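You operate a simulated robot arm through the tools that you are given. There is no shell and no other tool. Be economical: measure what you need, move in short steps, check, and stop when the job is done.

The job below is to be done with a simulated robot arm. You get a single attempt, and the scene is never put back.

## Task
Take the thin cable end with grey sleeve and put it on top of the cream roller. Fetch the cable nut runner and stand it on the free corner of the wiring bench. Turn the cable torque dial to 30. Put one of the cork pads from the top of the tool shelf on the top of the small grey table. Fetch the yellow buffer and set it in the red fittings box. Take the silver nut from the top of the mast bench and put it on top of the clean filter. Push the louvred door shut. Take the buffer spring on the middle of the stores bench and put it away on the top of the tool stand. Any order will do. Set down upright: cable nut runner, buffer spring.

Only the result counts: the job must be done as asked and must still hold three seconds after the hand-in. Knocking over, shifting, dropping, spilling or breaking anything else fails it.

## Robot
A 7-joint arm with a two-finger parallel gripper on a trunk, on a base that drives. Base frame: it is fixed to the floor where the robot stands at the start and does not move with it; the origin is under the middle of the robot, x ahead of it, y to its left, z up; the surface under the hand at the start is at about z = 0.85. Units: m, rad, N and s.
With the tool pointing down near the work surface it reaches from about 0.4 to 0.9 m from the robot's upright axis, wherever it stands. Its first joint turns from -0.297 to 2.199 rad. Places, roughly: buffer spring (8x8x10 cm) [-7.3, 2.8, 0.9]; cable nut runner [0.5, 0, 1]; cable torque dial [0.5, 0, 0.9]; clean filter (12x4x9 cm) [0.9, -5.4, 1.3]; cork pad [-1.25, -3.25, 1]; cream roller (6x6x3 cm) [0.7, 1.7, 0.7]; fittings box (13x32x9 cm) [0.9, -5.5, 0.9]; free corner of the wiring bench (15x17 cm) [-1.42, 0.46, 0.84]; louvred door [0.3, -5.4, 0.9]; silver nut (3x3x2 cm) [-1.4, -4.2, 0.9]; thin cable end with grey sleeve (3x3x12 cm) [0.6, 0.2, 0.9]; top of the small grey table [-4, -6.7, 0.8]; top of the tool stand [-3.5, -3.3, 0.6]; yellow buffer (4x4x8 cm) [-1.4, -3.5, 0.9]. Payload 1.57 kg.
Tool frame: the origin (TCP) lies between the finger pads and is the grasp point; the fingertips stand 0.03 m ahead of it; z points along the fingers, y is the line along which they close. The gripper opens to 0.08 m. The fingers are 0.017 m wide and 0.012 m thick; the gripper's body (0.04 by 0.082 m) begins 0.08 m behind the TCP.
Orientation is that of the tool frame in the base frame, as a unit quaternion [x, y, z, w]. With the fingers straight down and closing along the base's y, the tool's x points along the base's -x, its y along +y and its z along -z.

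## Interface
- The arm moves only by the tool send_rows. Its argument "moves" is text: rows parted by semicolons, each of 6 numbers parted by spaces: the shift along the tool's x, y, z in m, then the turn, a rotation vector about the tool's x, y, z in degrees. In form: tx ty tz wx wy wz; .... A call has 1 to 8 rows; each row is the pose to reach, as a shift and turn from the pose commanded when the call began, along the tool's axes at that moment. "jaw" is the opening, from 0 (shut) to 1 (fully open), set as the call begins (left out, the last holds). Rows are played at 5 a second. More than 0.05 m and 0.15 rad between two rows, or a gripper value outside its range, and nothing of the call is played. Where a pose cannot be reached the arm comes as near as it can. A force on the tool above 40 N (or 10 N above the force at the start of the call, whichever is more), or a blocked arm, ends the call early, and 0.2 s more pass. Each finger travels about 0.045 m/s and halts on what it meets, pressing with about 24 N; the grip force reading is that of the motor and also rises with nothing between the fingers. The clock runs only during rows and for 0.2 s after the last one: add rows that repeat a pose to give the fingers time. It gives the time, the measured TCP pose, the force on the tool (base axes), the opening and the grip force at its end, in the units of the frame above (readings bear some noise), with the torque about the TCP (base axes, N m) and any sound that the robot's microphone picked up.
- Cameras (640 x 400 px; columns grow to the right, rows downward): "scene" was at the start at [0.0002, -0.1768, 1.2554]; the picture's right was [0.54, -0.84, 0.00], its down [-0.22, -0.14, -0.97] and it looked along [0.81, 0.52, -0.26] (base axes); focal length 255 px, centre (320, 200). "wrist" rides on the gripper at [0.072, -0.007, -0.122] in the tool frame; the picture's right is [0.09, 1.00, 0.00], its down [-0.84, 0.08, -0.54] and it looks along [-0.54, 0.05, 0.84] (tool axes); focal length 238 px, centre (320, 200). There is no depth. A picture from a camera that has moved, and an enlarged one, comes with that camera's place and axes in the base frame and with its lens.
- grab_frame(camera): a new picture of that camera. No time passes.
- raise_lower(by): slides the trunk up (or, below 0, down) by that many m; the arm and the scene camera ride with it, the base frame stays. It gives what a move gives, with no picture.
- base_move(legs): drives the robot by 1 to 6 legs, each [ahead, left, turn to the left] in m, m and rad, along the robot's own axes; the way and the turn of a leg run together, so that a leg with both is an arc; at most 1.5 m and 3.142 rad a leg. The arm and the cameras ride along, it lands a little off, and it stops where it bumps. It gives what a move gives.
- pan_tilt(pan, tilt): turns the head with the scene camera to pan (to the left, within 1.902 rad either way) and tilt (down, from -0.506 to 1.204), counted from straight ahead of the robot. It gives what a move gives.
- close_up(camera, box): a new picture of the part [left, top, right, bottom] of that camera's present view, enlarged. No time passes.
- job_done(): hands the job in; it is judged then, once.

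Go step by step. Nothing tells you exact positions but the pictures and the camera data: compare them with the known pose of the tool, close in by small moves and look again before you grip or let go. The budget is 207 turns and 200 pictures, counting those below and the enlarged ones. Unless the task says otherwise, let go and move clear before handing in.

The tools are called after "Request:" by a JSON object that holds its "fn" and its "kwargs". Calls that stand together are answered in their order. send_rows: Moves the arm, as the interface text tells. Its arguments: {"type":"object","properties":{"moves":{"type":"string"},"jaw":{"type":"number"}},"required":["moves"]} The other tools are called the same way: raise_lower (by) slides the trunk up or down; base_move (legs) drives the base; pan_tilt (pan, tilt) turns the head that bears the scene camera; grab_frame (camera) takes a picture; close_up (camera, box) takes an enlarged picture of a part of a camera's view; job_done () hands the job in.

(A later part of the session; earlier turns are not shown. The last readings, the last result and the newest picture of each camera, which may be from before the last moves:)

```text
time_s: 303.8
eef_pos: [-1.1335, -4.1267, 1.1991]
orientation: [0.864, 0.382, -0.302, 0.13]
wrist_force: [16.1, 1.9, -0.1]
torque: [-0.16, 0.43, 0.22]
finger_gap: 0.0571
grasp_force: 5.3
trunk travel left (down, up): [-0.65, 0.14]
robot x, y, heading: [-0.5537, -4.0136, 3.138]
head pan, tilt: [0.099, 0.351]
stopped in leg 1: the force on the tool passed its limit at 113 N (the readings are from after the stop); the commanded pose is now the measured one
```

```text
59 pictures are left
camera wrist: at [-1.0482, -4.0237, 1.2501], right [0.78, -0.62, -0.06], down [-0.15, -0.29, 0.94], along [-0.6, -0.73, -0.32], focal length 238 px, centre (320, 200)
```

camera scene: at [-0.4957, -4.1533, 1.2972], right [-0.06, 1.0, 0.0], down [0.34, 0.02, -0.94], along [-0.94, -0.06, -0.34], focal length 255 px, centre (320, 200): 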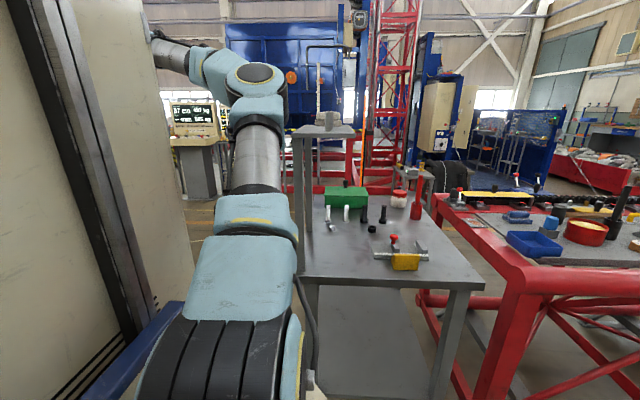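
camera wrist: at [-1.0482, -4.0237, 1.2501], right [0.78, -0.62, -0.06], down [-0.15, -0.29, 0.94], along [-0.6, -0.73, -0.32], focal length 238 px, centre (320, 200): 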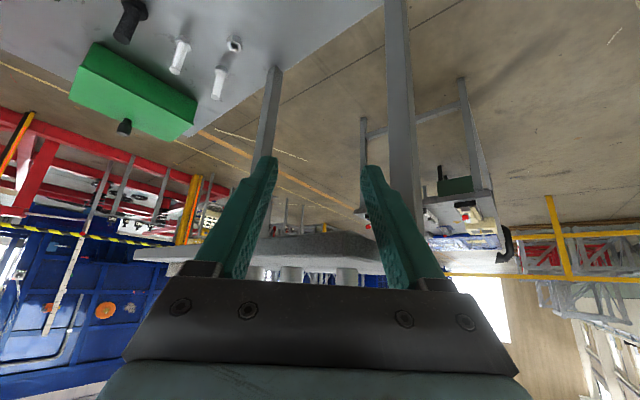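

The refused rows let the hand run into the shelf post. I'll back off at once, and from now on check each arm move before driving.

Request:
{"fn": "base_move", "kwargs": {"legs": [[-0.15, 0, 0]]}}

Request:
{"fn": "grab_frame", "kwargs": {"camera": "scene"}}

```text
time_s: 305.2
eef_pos: [-0.9888, -4.1259, 1.1983]
orientation: [0.865, 0.379, -0.303, 0.129]
wrist_force: [0.6, 0.0, 0.0]
torque: [-0.02, 0.0, 0.0]
finger_gap: 0.0477
grasp_force: 0.0
trunk travel left (down, up): [-0.65, 0.14]
robot x, y, heading: [-0.4084, -4.0109, 3.135]
head pan, tilt: [0.099, 0.351]
```

```text
58 pictures are left
camera scene: at [-0.4175, -3.7895, 1.2972], right [-0.09, 1.0, 0.0], down [0.34, 0.03, -0.94], along [-0.94, -0.09, -0.34], focal length 255 px, centre (320, 200)
```

scene: 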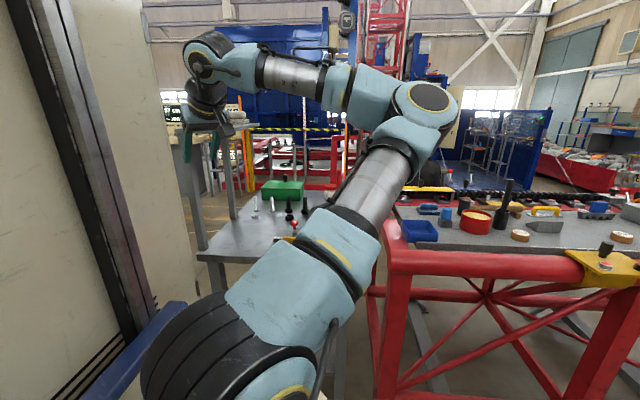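

The bench and its items look unmoved. I'll shift the hand north in smaller rows.

Request:
{"fn": "send_rows", "kwargs": {"moves": "0.0224 -0.0274 -0.0186 0 0 0; 0.0449 -0.0548 -0.0373 0 0 0; 0.0673 -0.0822 -0.0559 0 0 0; 0.0673 -0.0822 -0.0559 0 0 0"}}

```text
time_s: 306.2
eef_pos: [-0.9921, -4.006, 1.2005]
orientation: [0.864, 0.38, -0.304, 0.129]
wrist_force: [-0.7, -0.7, 0.3]
torque: [0.0, 0.02, -0.01]
finger_gap: 0.0477
grasp_force: 0.0
trunk travel left (down, up): [-0.65, 0.14]
robot x, y, heading: [-0.407, -4.0121, 3.134]
head pan, tilt: [0.099, 0.351]
```

Request:
{"fn": "base_move", "kwargs": {"legs": [[0.2, 0, 0]]}}

Request:
{"fn": "grab_frame", "kwargs": {"camera": "wrist"}}

```text
time_s: 307.8
eef_pos: [-1.1942, -4.0037, 1.2005]
orientation: [0.865, 0.379, -0.303, 0.13]
wrist_force: [0.0, -0.7, -0.9]
torque: [0.02, 0.01, -0.02]
finger_gap: 0.048
grasp_force: 0.1
trunk travel left (down, up): [-0.65, 0.14]
robot x, y, heading: [-0.6102, -4.0118, 3.128]
head pan, tilt: [0.099, 0.351]
```

```text
57 pictures are left
camera wrist: at [-1.1076, -3.9023, 1.2512], right [0.78, -0.62, -0.06], down [-0.15, -0.29, 0.94], along [-0.61, -0.73, -0.32], focal length 238 px, centre (320, 200)
```

wrist: 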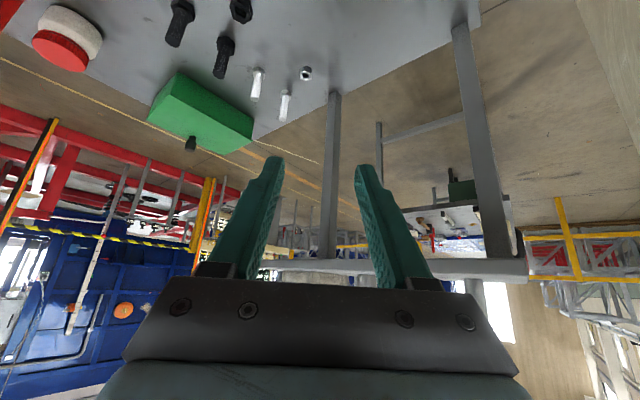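

The nut is at about (-1.379, -4.158). I'll move along to a pre-approach point 12 cm short of it.

Request:
{"fn": "send_rows", "kwargs": {"moves": "0.0036 -0.0048 0.0446 0 0 0; 0.0072 -0.0096 0.0892 0 0 0; 0.0108 -0.0144 0.1338 0 0 0; 0.0145 -0.0191 0.1783 0 0 0; 0.0181 -0.0239 0.2229 0 0 0; 0.0217 -0.0287 0.2675 0 0 0; 0.0217 -0.0287 0.2675 0 0 0"}}

Request:
{"fn": "grab_frame", "kwargs": {"camera": "wrist"}}

```text
time_s: 309.4
eef_pos: [-1.3148, -4.0925, 0.9785]
orientation: [0.864, 0.38, -0.304, 0.13]
wrist_force: [0.1, -0.2, -0.2]
torque: [-0.03, 0.02, -0.02]
finger_gap: 0.048
grasp_force: 0.1
trunk travel left (down, up): [-0.65, 0.14]
robot x, y, heading: [-0.6098, -4.013, 3.132]
head pan, tilt: [0.099, 0.351]
```

```text
56 pictures are left
camera wrist: at [-1.2298, -3.991, 1.029], right [0.78, -0.62, -0.06], down [-0.15, -0.29, 0.94], along [-0.61, -0.73, -0.32], focal length 238 px, centre (320, 200)
```

wrist: 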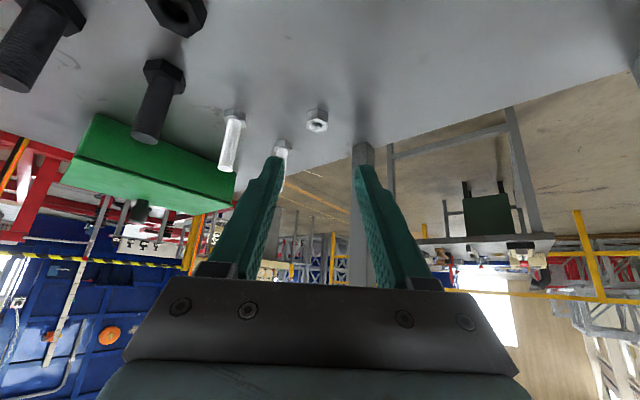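

Well lined up. I'll slide in along the tool axis and close on the nut.

Request:
{"fn": "send_rows", "kwargs": {"moves": "-0.0007 -0.001 0.04 0 0 0; -0.0015 -0.002 0.08 0 0 0; -0.0022 -0.0032 0.105 0 0 0; -0.0022 -0.0032 0.12 0 0 0; -0.0022 -0.0032 0.12 0 0 0"}}

Request:
{"fn": "grab_frame", "kwargs": {"camera": "wrist"}}

```text
time_s: 310.6
eef_pos: [-1.3748, -4.1454, 0.8862]
orientation: [0.865, 0.379, -0.303, 0.129]
wrist_force: [-0.1, -0.8, -0.7]
torque: [0.01, -0.02, 0.01]
finger_gap: 0.048
grasp_force: 0.1
trunk travel left (down, up): [-0.65, 0.14]
robot x, y, heading: [-0.6099, -4.0126, 3.133]
head pan, tilt: [0.099, 0.351]
```

```text
55 pictures are left
camera wrist: at [-1.2883, -4.0436, 0.9363], right [0.78, -0.62, -0.06], down [-0.15, -0.29, 0.94], along [-0.61, -0.73, -0.32], focal length 238 px, centre (320, 200)
```

wrist: 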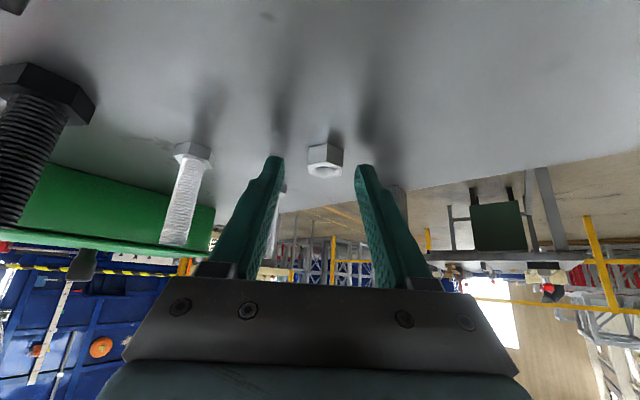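

The nut is slightly further along. I'll advance 13 mm more and close.

Request:
{"fn": "send_rows", "kwargs": {"moves": "0 0.002 0.006 0 0 0; 0 0.002 0.013 0 0 0; 0 0.002 0.013 0 0 0"}}

Request:
{"fn": "send_rows", "kwargs": {"moves": "0 0 0 0 0 0; 0 0 0 0 0 0; 0 0 0 0 0 0; 0 0 0 0 0 0", "jaw": 0.05}}

Request:
{"fn": "grab_frame", "kwargs": {"camera": "wrist"}}

```text
time_s: 311.4
eef_pos: [-1.3772, -4.1516, 0.8801]
orientation: [0.864, 0.377, -0.307, 0.129]
wrist_force: [10.6, 9.8, 18.2]
torque: [-0.17, -0.47, 0.3]
finger_gap: 0.0485
grasp_force: 0.2
trunk travel left (down, up): [-0.65, 0.14]
robot x, y, heading: [-0.609, -4.0105, 3.133]
head pan, tilt: [0.099, 0.351]
stopped in row 3: the force on the tool passed its limit at 42 N (the readings are from after the stop); the commanded pose is now the measured one
```

```text
time_s: 312.4
eef_pos: [-1.3777, -4.1533, 0.8786]
orientation: [0.864, 0.378, -0.307, 0.129]
wrist_force: [-0.3, -6.5, 21.4]
torque: [-0.61, 0.05, -0.13]
finger_gap: 0.0228
grasp_force: 23.5
trunk travel left (down, up): [-0.65, 0.14]
robot x, y, heading: [-0.6088, -4.0113, 3.131]
head pan, tilt: [0.099, 0.351]
```

```text
54 pictures are left
camera wrist: at [-1.2909, -4.0516, 0.9286], right [0.78, -0.63, -0.07], down [-0.15, -0.29, 0.95], along [-0.61, -0.73, -0.32], focal length 238 px, centre (320, 200)
```

wrist: 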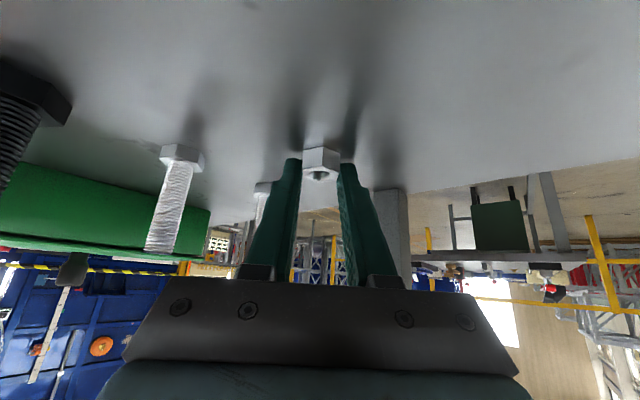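

The nut is gripped at 23 mm. I'll retreat slowly along the tool axis and verify.

Request:
{"fn": "send_rows", "kwargs": {"moves": "-0.006 0 -0.008 0 0 0; -0.006 0 -0.03 0 0 0; -0.006 0 -0.07 0 0 0; -0.006 0 -0.115 0 0 0; -0.006 0 -0.16 0 0 0; -0.006 0 -0.205 0 0 0; -0.006 0 -0.25 0 0 0; -0.006 0 -0.29 0 0 0"}}

Request:
{"fn": "close_up", "kwargs": {"camera": "wrist", "box": [250, 100, 400, 220]}}

```text
time_s: 314.2
eef_pos: [-1.257, -4.0243, 1.1061]
orientation: [0.865, 0.379, -0.304, 0.129]
wrist_force: [-0.2, 0.5, 0.2]
torque: [0.0, 0.0, 0.01]
finger_gap: 0.0225
grasp_force: 24.3
trunk travel left (down, up): [-0.65, 0.14]
robot x, y, heading: [-0.6067, -4.0134, 3.131]
head pan, tilt: [0.099, 0.351]
```

```text
3.33 times, centred on (325, 160) of wrist
camera zoom: at [-1.1704, -3.9228, 1.1571], right [0.78, -0.62, -0.07], down [-0.15, -0.29, 0.94], along [-0.61, -0.73, -0.32], focal length 794 px, centre (303, 333)
```

zoom: 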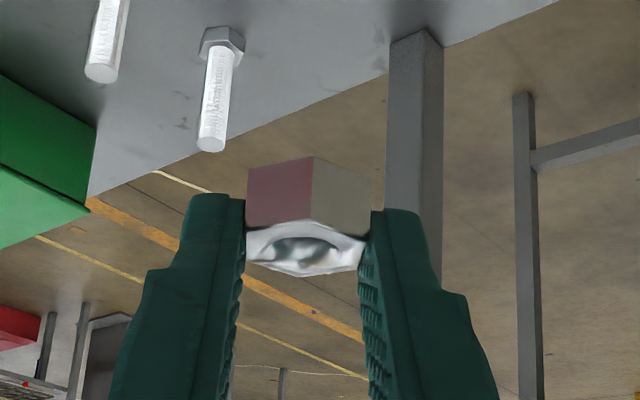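

The nut is held level with the world, so I'll keep this tilt for placing it. Backing off, turning to face +x and driving to the filter shelf.

Request:
{"fn": "base_move", "kwargs": {"legs": [[-0.3, 0, 0], [0, 0, 3.145], [0, -1.45, 0]]}}

Request:
{"fn": "raise_lower", "kwargs": {"by": 0.14}}

```text
refused: 3.145 is not a number from -3.14159 to 3.14159
```

```text
time_s: 315.8
eef_pos: [-1.2568, -4.0249, 1.2471]
orientation: [0.865, 0.378, -0.304, 0.13]
wrist_force: [0.2, 0.0, -0.3]
torque: [0.01, -0.01, -0.01]
finger_gap: 0.0228
grasp_force: 23.8
trunk travel left (down, up): [-0.79, 0.0]
robot x, y, heading: [-0.6069, -4.0091, 3.132]
head pan, tilt: [0.099, 0.351]
```

Request:
{"fn": "base_move", "kwargs": {"legs": [[-0.3, 0, 0], [0, 0, 3.14], [0, -1.45, 0]]}}

Request:
{"fn": "pan_tilt", "kwargs": {"pan": 0.2, "tilt": 0.15}}

Request:
{"fn": "grab_frame", "kwargs": {"camera": "wrist"}}

Request:
{"fn": "grab_frame", "kwargs": {"camera": "scene"}}

```text
time_s: 332.1
eef_pos: [0.3759, -5.4318, 1.2471]
orientation: [-0.392, 0.858, 0.134, 0.302]
wrist_force: [0.0, -0.2, 0.3]
torque: [0.0, -0.01, 0.01]
finger_gap: 0.0228
grasp_force: 23.6
trunk travel left (down, up): [-0.79, 0.0]
robot x, y, heading: [-0.2683, -5.4675, 0.026]
head pan, tilt: [0.099, 0.351]
```

```text
time_s: 332.9
eef_pos: [0.3748, -5.4328, 1.2462]
orientation: [-0.392, 0.858, 0.134, 0.302]
wrist_force: [-0.3, -0.3, -0.6]
torque: [0.01, -0.01, -0.01]
finger_gap: 0.023
grasp_force: 24.1
trunk travel left (down, up): [-0.79, 0.0]
robot x, y, heading: [-0.2708, -5.4621, 0.022]
head pan, tilt: [0.201, 0.15]
```

```text
52 pictures are left
camera wrist: at [0.2946, -5.5359, 1.2968], right [-0.8, 0.6, -0.06], down [0.14, 0.29, 0.95], along [0.59, 0.74, -0.32], focal length 238 px, centre (320, 200)
```

wrist: 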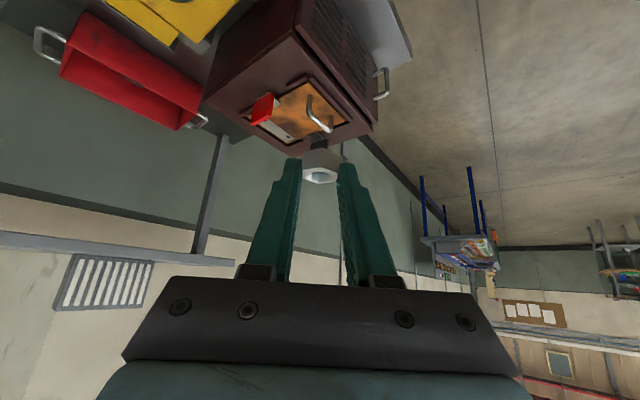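

```text
51 pictures are left
camera scene: at [-0.2539, -5.675, 1.4558], right [0.22, -0.97, 0.0], down [-0.15, -0.03, -0.99], along [0.96, 0.22, -0.15], focal length 255 px, centre (320, 200)
```

scene: 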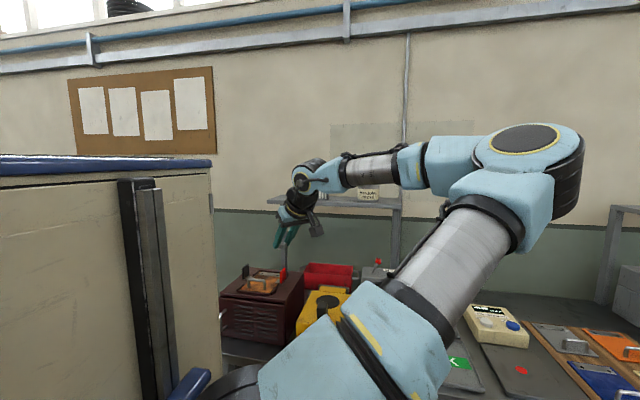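

The cabinet door is shut, and the clean filter stands on the shelf with its top at about 1.37 m and its long side along y. I'll raise the hand first.

Request:
{"fn": "send_rows", "kwargs": {"moves": "-0.0249 0 -0.0312 0 0 0; -0.0498 0 -0.0623 0 0 0; -0.0748 0 -0.0935 0 0 0; -0.0997 0 -0.1246 0 0 0; -0.1246 0 -0.1558 0 0 0; -0.1246 0 -0.1558 0 0 0"}}

```text
time_s: 334.2
eef_pos: [0.3784, -5.4294, 1.4469]
orientation: [-0.392, 0.859, 0.134, 0.302]
wrist_force: [0.6, -0.3, -0.1]
torque: [-0.02, 0.0, 0.0]
finger_gap: 0.0227
grasp_force: 24.2
trunk travel left (down, up): [-0.79, 0.0]
robot x, y, heading: [-0.2726, -5.4675, 0.021]
head pan, tilt: [0.201, 0.15]
```

Request:
{"fn": "base_move", "kwargs": {"legs": [[0.22, 0, -0.021]]}}

Request:
{"fn": "grab_frame", "kwargs": {"camera": "wrist"}}

Request:
{"fn": "grab_frame", "kwargs": {"camera": "scene"}}

```text
time_s: 335.9
eef_pos: [0.5998, -5.4401, 1.4461]
orientation: [-0.384, 0.862, 0.131, 0.303]
wrist_force: [-0.6, 0.3, -0.4]
torque: [0.0, -0.01, -0.01]
finger_gap: 0.0231
grasp_force: 24.1
trunk travel left (down, up): [-0.79, 0.0]
robot x, y, heading: [-0.0498, -5.4603, 0.004]
head pan, tilt: [0.201, 0.15]
```

```text
50 pictures are left
camera wrist: at [0.5161, -5.5412, 1.4968], right [-0.79, 0.62, -0.06], down [0.15, 0.29, 0.95], along [0.6, 0.73, -0.32], focal length 238 px, centre (320, 200)
```

wrist: 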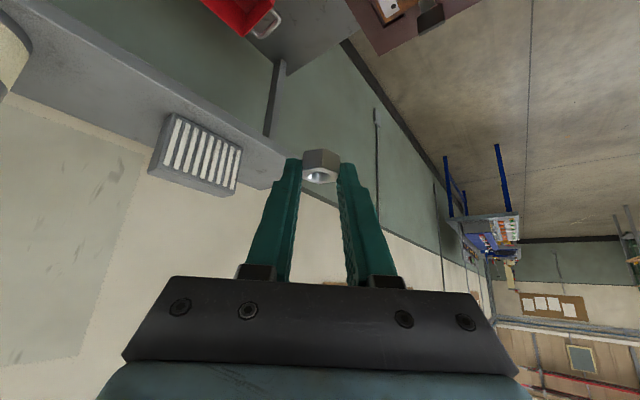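

```text
49 pictures are left
camera scene: at [-0.0371, -5.6721, 1.4559], right [0.2, -0.98, 0.0], down [-0.15, -0.03, -0.99], along [0.97, 0.2, -0.15], focal length 255 px, centre (320, 200)
```

scene: 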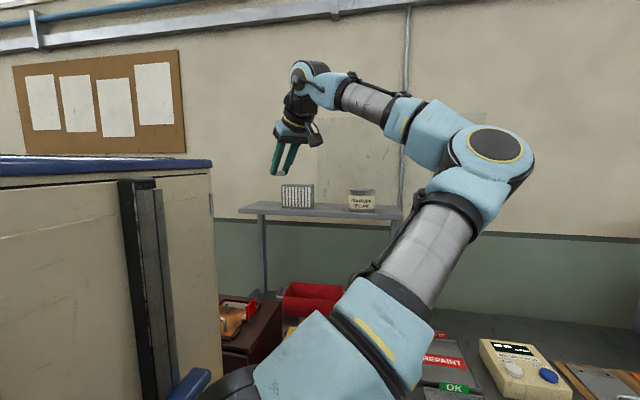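

Request:
{"fn": "close_up", "kwargs": {"camera": "wrist", "box": [130, 90, 360, 230]}}

Request:
{"fn": "close_up", "kwargs": {"camera": "scene", "box": [240, 120, 400, 240]}}

```text
2.78 times, centred on (245, 160) of wrist
camera zoom: at [0.5161, -5.5412, 1.4968], right [-0.79, 0.62, -0.06], down [0.15, 0.29, 0.95], along [0.6, 0.73, -0.32], focal length 663 px, centre (529, 311)
```

zoom: 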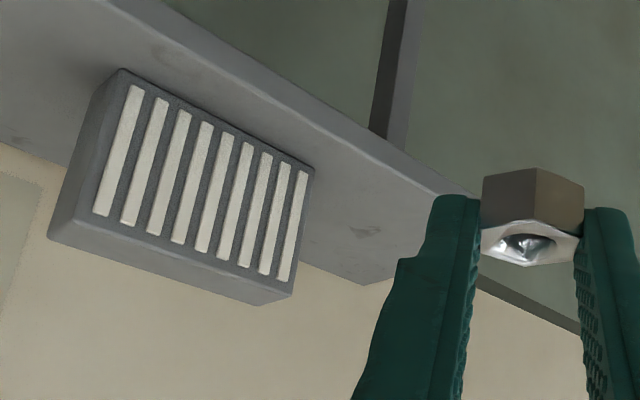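

```text
3.33 times, centred on (320, 180) of scene
camera zoom: at [-0.0371, -5.6721, 1.4559], right [0.2, -0.98, 0.0], down [-0.15, -0.03, -0.99], along [0.97, 0.2, -0.15], focal length 850 px, centre (320, 267)
```

zoom: 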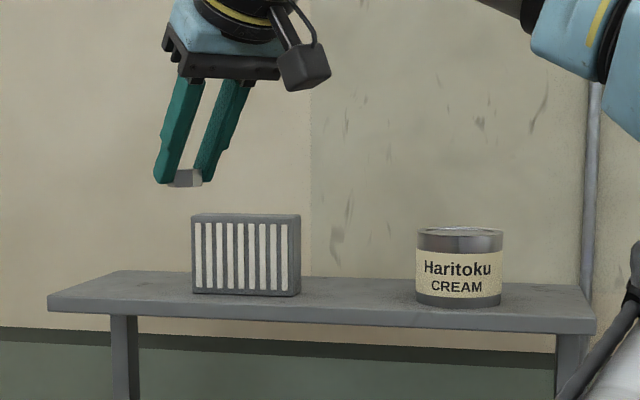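

Filter top centre is at about (.886, -5.40, 1.368), and the nut hangs 29 mm below the TCP. I'll move horizontally above it.

Request:
{"fn": "send_rows", "kwargs": {"moves": "-0.0235 -0.0264 0.019 0 0 0; -0.0469 -0.0527 0.0379 0 0 0; -0.0704 -0.0791 0.0569 0 0 0; -0.0939 -0.1055 0.0759 0 0 0; -0.1173 -0.1319 0.0949 0 0 0; -0.1408 -0.1582 0.1138 0 0 0; -0.1643 -0.1846 0.1328 0 0 0; -0.1643 -0.1846 0.1328 0 0 0"}}

Request:
{"fn": "close_up", "kwargs": {"camera": "scene", "box": [240, 120, 400, 240]}}

Request:
{"fn": "grab_frame", "kwargs": {"camera": "wrist"}}

```text
time_s: 337.7
eef_pos: [0.7419, -5.3847, 1.4254]
orientation: [-0.382, 0.863, 0.13, 0.303]
wrist_force: [-0.2, -0.2, -0.2]
torque: [-0.03, 0.04, -0.04]
finger_gap: 0.0228
grasp_force: 24.5
out of reach, approached as far as the arm can: row 4, 5, 6, 7, 8
trunk travel left (down, up): [-0.79, 0.0]
robot x, y, heading: [-0.052, -5.4651, 0.002]
head pan, tilt: [0.201, 0.15]
```

```text
3.33 times, centred on (320, 180) of scene
camera zoom: at [-0.0362, -5.6713, 1.456], right [0.2, -0.98, 0.0], down [-0.15, -0.03, -0.99], along [0.97, 0.2, -0.15], focal length 850 px, centre (320, 267)
```

zoom: 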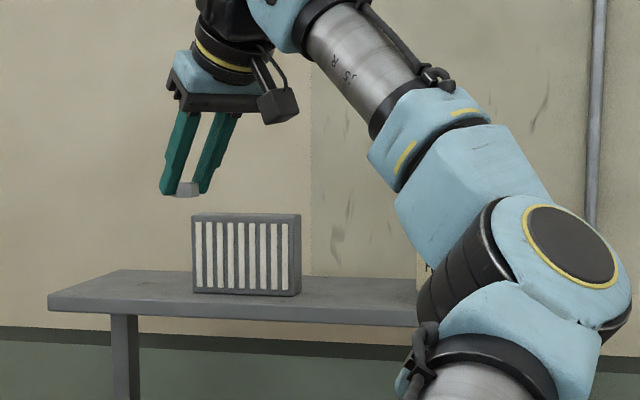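

```text
45 pictures are left
camera wrist: at [0.6587, -5.4862, 1.4773], right [-0.78, 0.62, -0.06], down [0.15, 0.29, 0.94], along [0.6, 0.73, -0.32], focal length 238 px, centre (320, 200)
```

wrist: 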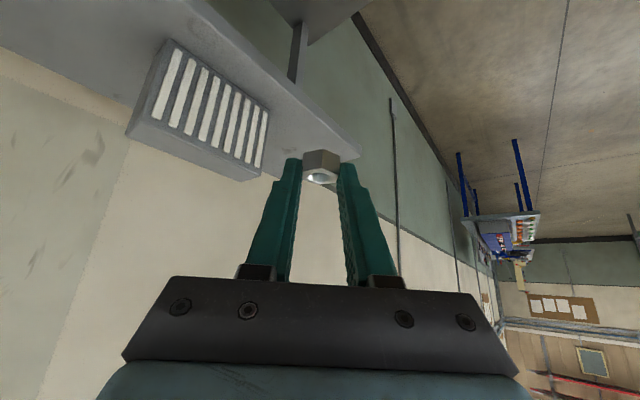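

The arm can't reach that far at this height from here. I'll retract and approach from the bench's north end, where the filter is closer.

Request:
{"fn": "send_rows", "kwargs": {"moves": "0.0234 0.017 -0.0252 0 0 0; 0.0467 0.034 -0.0503 0 0 0; 0.07 0.051 -0.0755 0 0 0; 0.0934 0.068 -0.1007 0 0 0; 0.0934 0.068 -0.1007 0 0 0"}}

Request:
{"fn": "base_move", "kwargs": {"legs": [[-0.3, 0, 0], [0, 0.95, 0], [0, 0, -1.571]]}}

Request:
{"fn": "pan_tilt", "kwargs": {"pan": 0.5, "tilt": 0.4}}

Request:
{"fn": "grab_frame", "kwargs": {"camera": "scene"}}

```text
time_s: 338.9
eef_pos: [0.6036, -5.4394, 1.4413]
orientation: [-0.383, 0.862, 0.131, 0.304]
wrist_force: [0.0, -0.4, -0.1]
torque: [0.03, -0.01, 0.0]
finger_gap: 0.0228
grasp_force: 23.8
trunk travel left (down, up): [-0.79, 0.0]
robot x, y, heading: [-0.0516, -5.4628, 0.006]
head pan, tilt: [0.201, 0.15]
```

```text
time_s: 349.3
eef_pos: [-0.2932, -5.1505, 1.4422]
orientation: [0.311, 0.891, -0.112, 0.31]
wrist_force: [-0.2, -0.4, -0.2]
torque: [0.0, 0.01, 0.03]
finger_gap: 0.0229
grasp_force: 24.1
trunk travel left (down, up): [-0.79, 0.0]
robot x, y, heading: [-0.3552, -4.5018, -1.506]
head pan, tilt: [0.201, 0.15]
```

```text
time_s: 350.1
eef_pos: [-0.2923, -5.1503, 1.4423]
orientation: [0.312, 0.891, -0.113, 0.311]
wrist_force: [0.9, -0.3, -0.7]
torque: [-0.01, 0.01, -0.01]
finger_gap: 0.0227
grasp_force: 24.5
trunk travel left (down, up): [-0.79, 0.0]
robot x, y, heading: [-0.3556, -4.5004, -1.508]
head pan, tilt: [0.499, 0.4]
```

```text
44 pictures are left
camera scene: at [-0.5399, -4.511, 1.4327], right [-0.84, -0.54, 0.0], down [-0.21, 0.33, -0.92], along [0.49, -0.78, -0.39], focal length 255 px, centre (320, 200)
```

scene: 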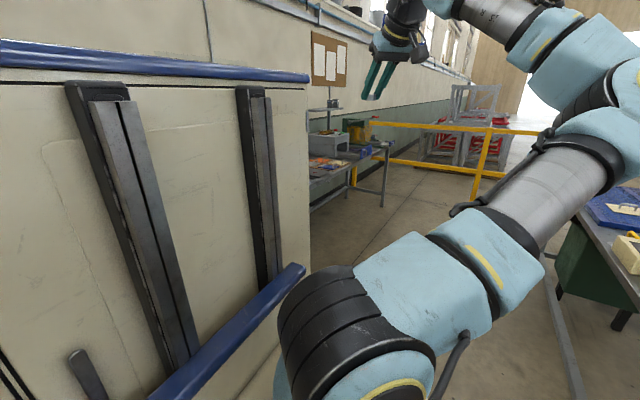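

Request:
{"fn": "base_move", "kwargs": {"legs": [[0, 0, -0.063], [0, 0.92, 0]]}}

Request:
{"fn": "grab_frame", "kwargs": {"camera": "wrist"}}

```text
time_s: 355.4
eef_pos: [0.5812, -5.1495, 1.4411]
orientation: [0.338, 0.881, -0.122, 0.307]
wrist_force: [-0.6, -0.9, 0.2]
torque: [0.01, 0.0, -0.02]
finger_gap: 0.023
grasp_force: 23.9
trunk travel left (down, up): [-0.79, 0.0]
robot x, y, heading: [0.5587, -4.4959, -1.565]
head pan, tilt: [0.499, 0.4]
```

```text
43 pictures are left
camera wrist: at [0.4801, -5.0645, 1.4924], right [0.61, 0.79, -0.06], down [0.29, -0.15, 0.95], along [0.73, -0.6, -0.32], focal length 238 px, centre (320, 200)
```

wrist: 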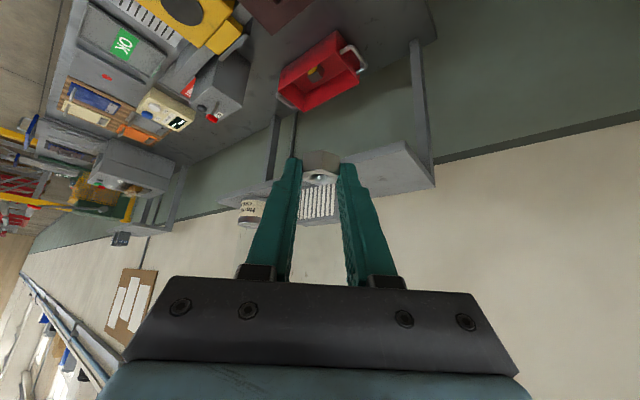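

The filter is right ahead. I'll nudge closer with the base.

Request:
{"fn": "base_move", "kwargs": {"legs": [[0.16, 0.12, 0]]}}

```text
time_s: 357.0
eef_pos: [0.7068, -5.3091, 1.4422]
orientation: [0.338, 0.881, -0.121, 0.307]
wrist_force: [-0.9, 1.1, -0.2]
torque: [-0.01, -0.03, -0.02]
finger_gap: 0.0227
grasp_force: 24.6
trunk travel left (down, up): [-0.79, 0.0]
robot x, y, heading: [0.6825, -4.6547, -1.564]
head pan, tilt: [0.499, 0.4]
```

Request:
{"fn": "send_rows", "kwargs": {"moves": "-0.0287 0.0106 0.0229 0 0 0; -0.0575 0.0212 0.0457 0 0 0; -0.0862 0.0317 0.0686 0 0 0; -0.115 0.0423 0.0914 0 0 0; -0.1437 0.0529 0.1143 0 0 0; -0.1437 0.0529 0.1143 0 0 0"}}

Request:
{"fn": "close_up", "kwargs": {"camera": "wrist", "box": [230, 100, 410, 230]}}

```text
time_s: 358.4
eef_pos: [0.8775, -5.3944, 1.4428]
orientation: [0.338, 0.881, -0.123, 0.307]
wrist_force: [-0.5, -0.5, -1.2]
torque: [-0.04, -0.01, 0.02]
finger_gap: 0.0229
grasp_force: 23.7
trunk travel left (down, up): [-0.79, 0.0]
robot x, y, heading: [0.6849, -4.6551, -1.568]
head pan, tilt: [0.499, 0.4]
```

```text
3.08 times, centred on (320, 165) of wrist
camera zoom: at [0.7754, -5.3102, 1.4927], right [0.61, 0.79, -0.07], down [0.29, -0.15, 0.95], along [0.73, -0.6, -0.32], focal length 733 px, centre (320, 308)
```

zoom: 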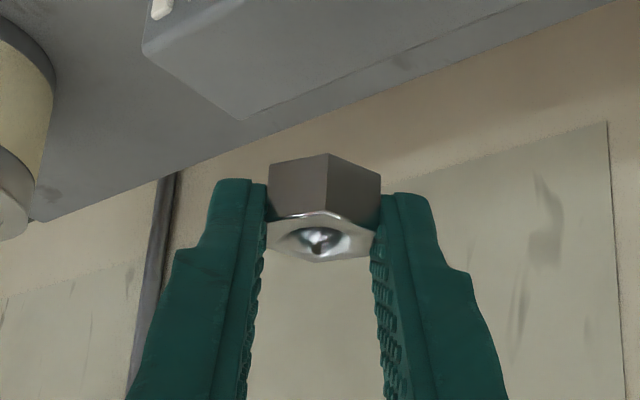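

The filter's top spans x .869–.908 and the nut is over it. I'll lower 44 mm with a small x correction.

Request:
{"fn": "send_rows", "kwargs": {"moves": "0.008 0.0014 0.0124 0 0 0; 0.016 0.0028 0.0248 0 0 0; 0.0239 0.0043 0.0371 0 0 0; 0.0239 0.0043 0.0371 0 0 0"}}

Request:
{"fn": "close_up", "kwargs": {"camera": "wrist", "box": [230, 100, 410, 230]}}

```text
time_s: 359.4
eef_pos: [0.8822, -5.3947, 1.3981]
orientation: [0.338, 0.881, -0.122, 0.307]
wrist_force: [-0.9, 1.1, 2.4]
torque: [0.04, -0.04, 0.0]
finger_gap: 0.0229
grasp_force: 24.1
trunk travel left (down, up): [-0.79, 0.0]
robot x, y, heading: [0.6805, -4.6557, -1.566]
head pan, tilt: [0.499, 0.4]
```

```text
3.08 times, centred on (320, 165) of wrist
camera zoom: at [0.7815, -5.3097, 1.449], right [0.61, 0.79, -0.06], down [0.29, -0.15, 0.95], along [0.73, -0.6, -0.32], focal length 733 px, centre (320, 308)
```

zoom: 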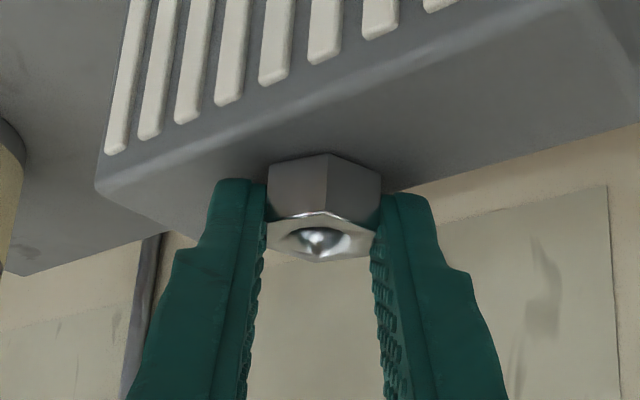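

The nut has touched but sits a bit toward the rear edge. I'll lift 4 mm, shift 11 mm toward -x and set down again.

Request:
{"fn": "send_rows", "kwargs": {"moves": "-0.0025 0 -0.0031 0 0 0; 0.0039 -0.0074 -0.0081 0 0 0; 0.0053 -0.0074 -0.006 0 0 0; 0.0066 -0.0074 -0.0045 0 0 0; 0.0066 -0.0074 -0.0045 0 0 0"}}

Request:
{"fn": "close_up", "kwargs": {"camera": "wrist", "box": [230, 100, 410, 230]}}

```text
time_s: 360.6
eef_pos: [0.8724, -5.3946, 1.399]
orientation: [0.339, 0.881, -0.124, 0.308]
wrist_force: [0.4, -2.8, 8.8]
torque: [-0.1, -0.19, -0.07]
finger_gap: 0.0229
grasp_force: 23.9
trunk travel left (down, up): [-0.79, 0.0]
robot x, y, heading: [0.6788, -4.656, -1.57]
head pan, tilt: [0.499, 0.4]
```

```text
3.08 times, centred on (320, 165) of wrist
camera zoom: at [0.771, -5.3098, 1.4487], right [0.61, 0.79, -0.07], down [0.29, -0.15, 0.95], along [0.73, -0.6, -0.32], focal length 733 px, centre (320, 308)
```

zoom: 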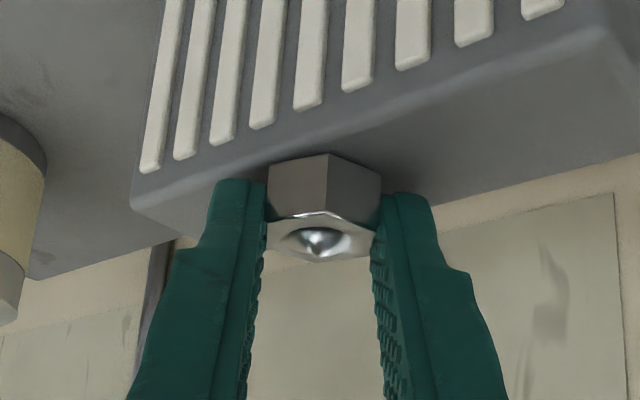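

Now well centred and touching with 9 N. Releasing and retreating along the tool axis.

Request:
{"fn": "send_rows", "kwargs": {"moves": "0 0 0 0 0 0; 0 0 0 0 0 0; 0 0 0 0 0 0", "jaw": 0.5}}

Request:
{"fn": "send_rows", "kwargs": {"moves": "-0.002 0 -0.01 0 0 0; -0.004 0 -0.03 0 0 0; -0.004 0 -0.07 0 0 0; -0.004 0 -0.11 0 0 0; -0.004 0 -0.15 0 0 0; -0.004 0 -0.19 0 0 0"}}

Request:
{"fn": "grab_frame", "kwargs": {"camera": "wrist"}}

```text
time_s: 361.4
eef_pos: [0.8718, -5.3943, 1.3983]
orientation: [0.337, 0.881, -0.122, 0.308]
wrist_force: [-3.6, -3.9, 15.3]
torque: [0.01, -0.25, -0.12]
finger_gap: 0.0354
grasp_force: 0.0
trunk travel left (down, up): [-0.79, 0.0]
robot x, y, heading: [0.6824, -4.6548, -1.569]
head pan, tilt: [0.499, 0.4]
```

```text
time_s: 362.8
eef_pos: [0.7914, -5.3183, 1.548]
orientation: [0.339, 0.881, -0.123, 0.306]
wrist_force: [-0.8, -0.3, -0.8]
torque: [0.05, 0.05, 0.03]
finger_gap: 0.04
grasp_force: 0.1
trunk travel left (down, up): [-0.79, 0.0]
robot x, y, heading: [0.6794, -4.6558, -1.565]
head pan, tilt: [0.499, 0.4]
```

```text
39 pictures are left
camera wrist: at [0.6893, -5.2322, 1.598], right [0.61, 0.79, -0.07], down [0.29, -0.15, 0.94], along [0.73, -0.6, -0.32], focal length 238 px, centre (320, 200)
```

wrist: 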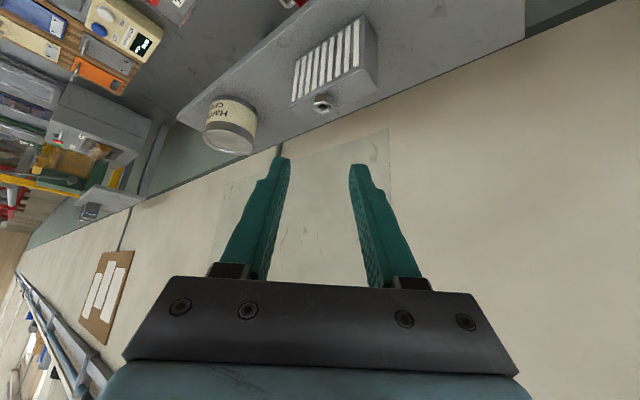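

The silver nut sits on the clean filter. Next the cork pad: I'll back off and restore the tool to vertical.

Request:
{"fn": "base_move", "kwargs": {"legs": [[-0.35, 0, 0], [0, -1.0, 0], [0, 0, -1.571]]}}

Request:
{"fn": "send_rows", "kwargs": {"moves": "0 0 0 0 7.7 0; 0 0 0 0 15.4 0; 0 0 0 0 23.1 0; 0 0 0 0 30.8 0; 0 0 0 0 38.5 0; 0 0 0 0 38.5 0"}}

Request:
{"fn": "send_rows", "kwargs": {"moves": "0 0 0 0 0 7.5; 0 0 0 0 0 15; 0 0 0 0 0 22.5; 0 0 0 0 0 30; 0 0 0 0 0 37.5; 0 0 0 0 0 45; 0 0 0 0 0 45"}}

```text
time_s: 373.6
eef_pos: [-0.9839, -4.445, 1.5484]
orientation: [0.856, 0.398, -0.301, 0.135]
wrist_force: [0.1, -0.8, -0.6]
torque: [-0.01, -0.01, -0.03]
finger_gap: 0.0399
grasp_force: 0.0
trunk travel left (down, up): [-0.79, 0.0]
robot x, y, heading: [-0.329, -4.3137, -3.104]
head pan, tilt: [0.499, 0.4]
```

```text
time_s: 375.1
eef_pos: [-0.9335, -4.4427, 1.4872]
orientation: [0.908, 0.42, -0.003, -0.003]
wrist_force: [-0.7, 0.2, -0.1]
torque: [0.0, 0.03, 0.0]
finger_gap: 0.0402
grasp_force: 0.0
out of reach, approached as far as the arm can: row 3, 4, 5, 6
trunk travel left (down, up): [-0.79, 0.0]
robot x, y, heading: [-0.3291, -4.3184, -3.106]
head pan, tilt: [0.499, 0.4]
```

```text
time_s: 376.6
eef_pos: [-0.9354, -4.4429, 1.4836]
orientation: [0.999, 0.04, -0.004, -0.002]
wrist_force: [0.3, -0.7, -0.8]
torque: [-0.02, -0.01, -0.02]
finger_gap: 0.0401
grasp_force: 0.0
trunk travel left (down, up): [-0.79, 0.0]
robot x, y, heading: [-0.3255, -4.3166, -3.105]
head pan, tilt: [0.499, 0.4]
```

Request:
{"fn": "base_move", "kwargs": {"legs": [[0, 0, -0.037], [0, -1.24, 0]]}}

Request:
{"fn": "raise_lower", "kwargs": {"by": -0.19}}

Request:
{"fn": "grab_frame", "kwargs": {"camera": "wrist"}}

```text
time_s: 383.3
eef_pos: [-0.9497, -3.1988, 1.4852]
orientation: [0.999, 0.033, -0.004, -0.002]
wrist_force: [0.0, 0.1, -0.4]
torque: [0.03, -0.02, -0.03]
finger_gap: 0.04
grasp_force: 0.1
trunk travel left (down, up): [-0.79, 0.0]
robot x, y, heading: [-0.3402, -3.082, -3.121]
head pan, tilt: [0.499, 0.4]
```

```text
time_s: 385.4
eef_pos: [-0.9487, -3.1985, 1.2939]
orientation: [0.999, 0.033, -0.003, -0.002]
wrist_force: [0.2, 0.2, 0.9]
torque: [-0.02, 0.01, 0.0]
finger_gap: 0.0398
grasp_force: 0.0
trunk travel left (down, up): [-0.6, 0.19]
robot x, y, heading: [-0.341, -3.0821, -3.125]
head pan, tilt: [0.499, 0.4]
```

```text
38 pictures are left
camera wrist: at [-0.8759, -3.1867, 1.415], right [0.16, -0.99, 0.0], down [-0.83, -0.13, 0.55], along [-0.54, -0.08, -0.84], focal length 238 px, centre (320, 200)
```

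wrist: 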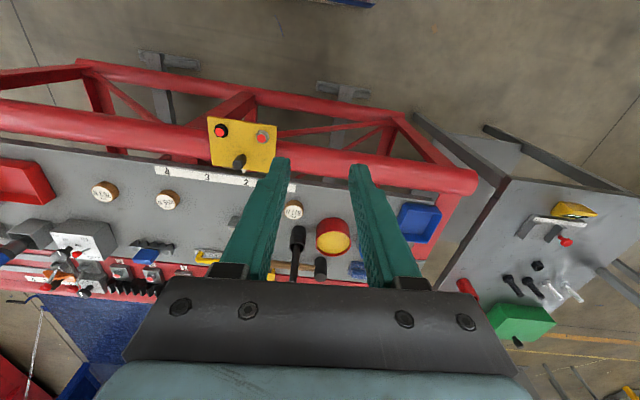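

The nearest cork pad ("871 N") is around (-1.264, -3.17). I'll drive in and hover above it.

Request:
{"fn": "base_move", "kwargs": {"legs": [[0.25, 0, -0.017]]}}

Request:
{"fn": "send_rows", "kwargs": {"moves": "-0.02 -0.01 0.04 0 0 0; -0.04 -0.02 0.08 0 0 0; -0.06 -0.028 0.12 0 0 0; -0.07 -0.028 0.16 0 0 0; -0.07 -0.028 0.2 0 0 0; -0.07 -0.028 0.2 0 0 0", "jaw": 1}}

Request:
{"fn": "grab_frame", "kwargs": {"camera": "wrist"}}

```text
time_s: 387.1
eef_pos: [-1.1957, -3.1904, 1.2935]
orientation: [1.0, 0.024, -0.003, -0.002]
wrist_force: [0.1, 0.5, 0.2]
torque: [0.0, 0.01, 0.02]
finger_gap: 0.0398
grasp_force: 0.1
trunk travel left (down, up): [-0.6, 0.19]
robot x, y, heading: [-0.583, -3.0825, -3.139]
head pan, tilt: [0.499, 0.4]
```

```text
time_s: 388.5
eef_pos: [-1.27, -3.165, 1.0946]
orientation: [1.0, 0.023, -0.003, -0.002]
wrist_force: [0.0, -0.5, -0.4]
torque: [0.02, 0.05, 0.0]
finger_gap: 0.08
grasp_force: 0.2
trunk travel left (down, up): [-0.6, 0.19]
robot x, y, heading: [-0.5847, -3.0844, -3.139]
head pan, tilt: [0.499, 0.4]
```

```text
37 pictures are left
camera wrist: at [-1.1952, -3.1547, 1.2162], right [0.14, -0.99, 0.0], down [-0.83, -0.12, 0.55], along [-0.54, -0.07, -0.84], focal length 238 px, centre (320, 200)
```

wrist: 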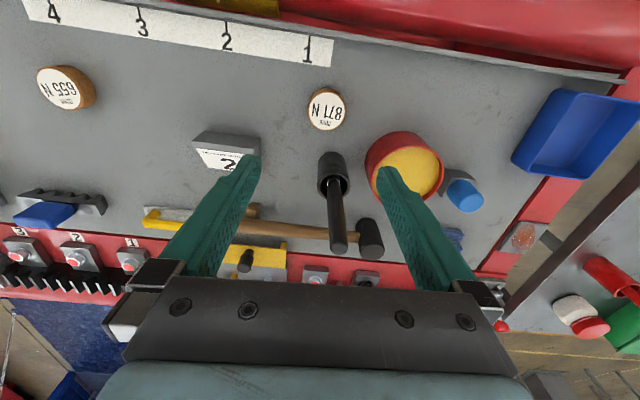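

Pad centre is at (-1.264, -3.172), diameter ~5 cm. I'll descend over it and grip.

Request:
{"fn": "send_rows", "kwargs": {"moves": "0.006 0.0065 0.04 0 0 0; 0.006 0.0065 0.08 0 0 0; 0.006 0.0065 0.12 0 0 0; 0.006 0.0065 0.155 0 0 0; 0.006 0.0065 0.18 0 0 0; 0.006 0.0065 0.18 0 0 0", "jaw": 0.9}}

Request:
{"fn": "grab_frame", "kwargs": {"camera": "wrist"}}

```text
time_s: 389.9
eef_pos: [-1.2618, -3.1711, 0.9153]
orientation: [1.0, 0.024, -0.004, -0.001]
wrist_force: [0.4, -0.3, -0.1]
torque: [-0.03, -0.01, 0.02]
finger_gap: 0.0722
grasp_force: 0.1
trunk travel left (down, up): [-0.6, 0.19]
robot x, y, heading: [-0.5825, -3.0854, -3.141]
head pan, tilt: [0.499, 0.4]
```

```text
36 pictures are left
camera wrist: at [-1.1876, -3.1602, 1.0361], right [0.14, -0.99, 0.0], down [-0.83, -0.12, 0.55], along [-0.54, -0.07, -0.84], focal length 238 px, centre (320, 200)
```

wrist: 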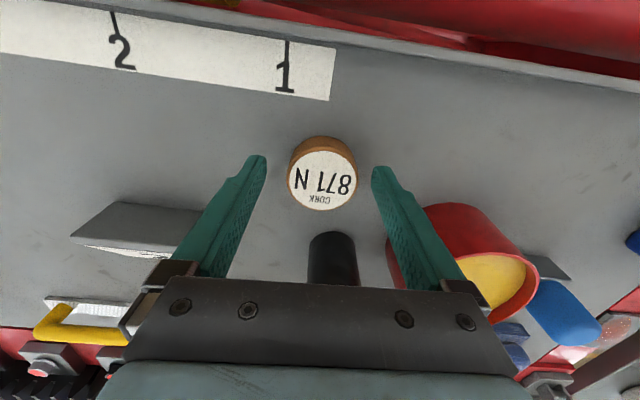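

The tips are only at the pad's top level. I'll go down ~22 mm more and close.

Request:
{"fn": "send_rows", "kwargs": {"moves": "-0.003 0.001 0.01 0 0 0; -0.003 0.001 0.022 0 0 0; -0.003 0.001 0.022 0 0 0"}}

Request:
{"fn": "send_rows", "kwargs": {"moves": "0 0 0 0 0 0; 0 0 0 0 0 0; 0 0 0 0 0 0; 0 0 0 0 0 0", "jaw": 0.3}}

Request:
{"fn": "send_rows", "kwargs": {"moves": "0 0 -0.02 0 0 0; 0 0 -0.06 0 0 0; 0 0 -0.1 0 0 0; 0 0 -0.145 0 0 0; 0 0 -0.19 0 0 0; 0 0 -0.235 0 0 0; 0 0 -0.28 0 0 0; 0 0 -0.32 0 0 0"}}

Request:
{"fn": "grab_frame", "kwargs": {"camera": "wrist"}}

```text
time_s: 390.7
eef_pos: [-1.265, -3.1738, 0.8946]
orientation: [1.0, 0.024, -0.005, -0.001]
wrist_force: [1.9, 1.8, 25.3]
torque: [-0.95, -0.33, 0.14]
finger_gap: 0.0708
grasp_force: 0.1
trunk travel left (down, up): [-0.6, 0.19]
robot x, y, heading: [-0.5809, -3.0814, -3.141]
head pan, tilt: [0.499, 0.4]
```

```text
time_s: 391.7
eef_pos: [-1.266, -3.174, 0.8937]
orientation: [1.0, 0.024, -0.005, 0.001]
wrist_force: [-0.8, -8.6, 38.1]
torque: [-0.6, -0.32, -0.12]
finger_gap: 0.0506
grasp_force: 23.8
trunk travel left (down, up): [-0.6, 0.19]
robot x, y, heading: [-0.5821, -3.0839, -3.136]
head pan, tilt: [0.499, 0.4]
```

```text
time_s: 393.5
eef_pos: [-1.2608, -3.1723, 1.2134]
orientation: [1.0, 0.024, -0.004, -0.001]
wrist_force: [0.3, -0.1, 0.1]
torque: [-0.01, -0.02, 0.0]
finger_gap: 0.0502
grasp_force: 24.5
trunk travel left (down, up): [-0.6, 0.19]
robot x, y, heading: [-0.5878, -3.085, -3.137]
head pan, tilt: [0.499, 0.4]
```

```text
35 pictures are left
camera wrist: at [-1.1884, -3.162, 1.3346], right [0.14, -0.99, 0.0], down [-0.83, -0.12, 0.55], along [-0.54, -0.07, -0.84], focal length 238 px, centre (320, 200)
```

wrist: 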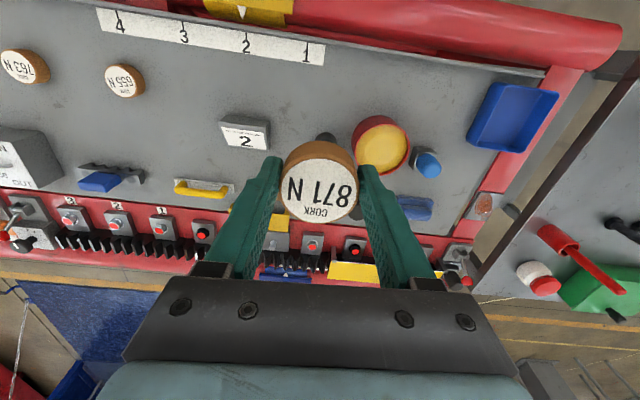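

I have the cork pad. Now toward the small grey table at (-4, -6.7): I'll back out and drive south along the aisle, then look west.

Request:
{"fn": "base_move", "kwargs": {"legs": [[-0.35, 0, 0], [0, 1.3, 0], [0, 1.3, 0], [0, 1.1, 0]]}}

Request:
{"fn": "pan_tilt", "kwargs": {"pan": 0.0, "tilt": 0.25}}

Request:
{"fn": "grab_frame", "kwargs": {"camera": "scene"}}

```text
time_s: 413.2
eef_pos: [-0.9717, -6.8445, 1.2131]
orientation: [1.0, 0.018, -0.003, -0.002]
wrist_force: [0.3, 0.4, -0.5]
torque: [-0.01, 0.01, 0.0]
finger_gap: 0.0503
grasp_force: 23.9
trunk travel left (down, up): [-0.6, 0.19]
robot x, y, heading: [-0.2934, -6.7662, 3.129]
head pan, tilt: [0.499, 0.4]
```

```text
time_s: 414.1
eef_pos: [-0.9712, -6.8438, 1.2134]
orientation: [1.0, 0.018, -0.003, -0.002]
wrist_force: [0.2, 0.2, -0.6]
torque: [0.02, -0.01, -0.01]
finger_gap: 0.0504
grasp_force: 23.7
trunk travel left (down, up): [-0.6, 0.19]
robot x, y, heading: [-0.2935, -6.7636, 3.132]
head pan, tilt: [0.0, 0.25]
```

```text
34 pictures are left
camera scene: at [-0.3036, -6.5309, 1.2566], right [0.01, 1.0, 0.0], down [0.25, 0.0, -0.97], along [-0.97, 0.01, -0.25], focal length 255 px, centre (320, 200)
```

scene: 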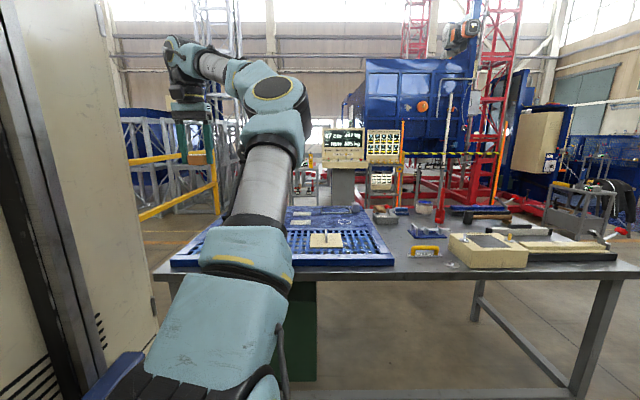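

A long bench is in front, ending at y ≈ -7.0, with a yellow railing near y ≈ -8.1. I'll pass between them going west, in steps.

Request:
{"fn": "base_move", "kwargs": {"legs": [[0, 0.8, 0.01], [1.0, 0, 0]]}}

Request:
{"fn": "grab_frame", "kwargs": {"camera": "scene"}}

```text
time_s: 423.2
eef_pos: [-1.982, -7.6604, 1.2135]
orientation: [1.0, 0.027, -0.004, -0.002]
wrist_force: [0.4, 0.2, -0.7]
torque: [-0.02, 0.0, -0.01]
finger_gap: 0.0501
grasp_force: 23.9
trunk travel left (down, up): [-0.6, 0.19]
robot x, y, heading: [-1.3036, -7.5656, -3.14]
head pan, tilt: [0.0, 0.25]
```

```text
33 pictures are left
camera scene: at [-1.3184, -7.3361, 1.2566], right [-0.01, 1.0, 0.0], down [0.25, 0.0, -0.97], along [-0.97, -0.01, -0.25], focal length 255 px, centre (320, 200)
```

scene: 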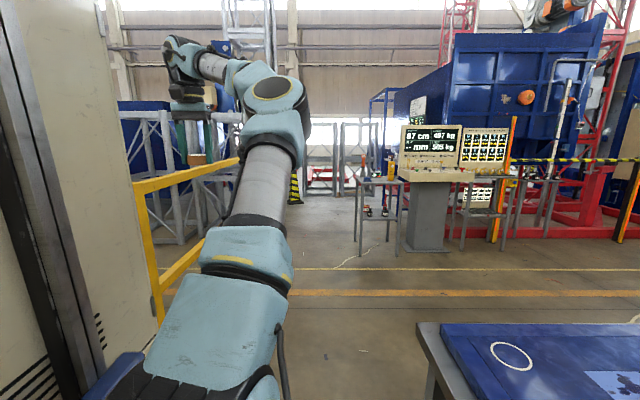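

The small grey table is at about (-3.95, -6.75), left of the console. Driving up to it.

Request:
{"fn": "base_move", "kwargs": {"legs": [[1.3, 0, 0], [0, -0.93, 0], [0.4, 0, 0]]}}

Request:
{"fn": "pan_tilt", "kwargs": {"pan": 0.15, "tilt": 0.35}}

Request:
{"fn": "grab_frame", "kwargs": {"camera": "scene"}}

Request:
{"fn": "grab_frame", "kwargs": {"camera": "wrist"}}

```text
time_s: 436.2
eef_pos: [-3.6668, -6.7559, 1.213]
orientation: [1.0, 0.029, -0.003, -0.002]
wrist_force: [1.3, 0.1, -0.3]
torque: [0.02, -0.01, -0.02]
finger_gap: 0.0497
grasp_force: 24.4
trunk travel left (down, up): [-0.6, 0.19]
robot x, y, heading: [-2.9884, -6.6595, -3.134]
head pan, tilt: [0.0, 0.25]
```

```text
time_s: 436.9
eef_pos: [-3.6665, -6.7556, 1.2128]
orientation: [1.0, 0.029, -0.003, -0.002]
wrist_force: [0.1, -0.1, -0.9]
torque: [0.05, -0.01, 0.03]
finger_gap: 0.0499
grasp_force: 24.2
trunk travel left (down, up): [-0.6, 0.19]
robot x, y, heading: [-2.9896, -6.6617, -3.129]
head pan, tilt: [0.15, 0.351]
```

```text
32 pictures are left
camera scene: at [-3.0045, -6.4419, 1.2472], right [-0.16, 0.99, 0.0], down [0.34, 0.06, -0.94], along [-0.93, -0.15, -0.34], focal length 255 px, centre (320, 200)
```

scene: 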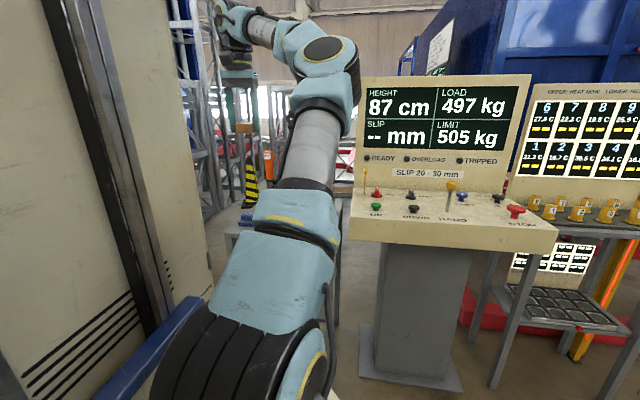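

```text
31 pictures are left
camera wrist: at [-3.5943, -6.7454, 1.3342], right [0.15, -0.99, 0.0], down [-0.83, -0.13, 0.55], along [-0.54, -0.08, -0.84], focal length 238 px, centre (320, 200)
```

wrist: 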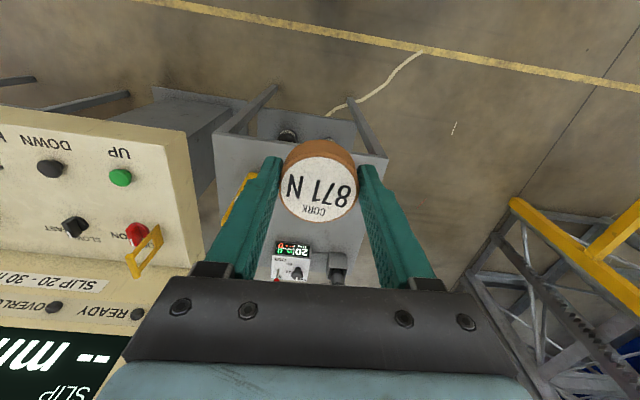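

The table's free area should be near (-3.93, -6.76). I'll drive a little closer to see it past the pad.

Request:
{"fn": "base_move", "kwargs": {"legs": [[0.2, 0, 0]]}}

Request:
{"fn": "grab_frame", "kwargs": {"camera": "wrist"}}

```text
time_s: 438.5
eef_pos: [-3.8613, -6.764, 1.2142]
orientation: [0.999, 0.033, -0.003, -0.001]
wrist_force: [-0.3, 0.8, -0.4]
torque: [0.0, 0.02, -0.03]
finger_gap: 0.0499
grasp_force: 23.6
trunk travel left (down, up): [-0.6, 0.19]
robot x, y, heading: [-3.1886, -6.666, -3.123]
head pan, tilt: [0.15, 0.351]
```

```text
30 pictures are left
camera wrist: at [-3.789, -6.7519, 1.3342], right [0.16, -0.99, 0.0], down [-0.83, -0.13, 0.55], along [-0.54, -0.08, -0.84], focal length 238 px, centre (320, 200)
```

wrist: 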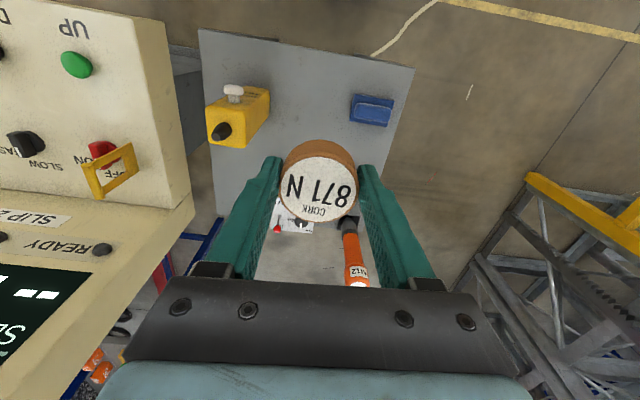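

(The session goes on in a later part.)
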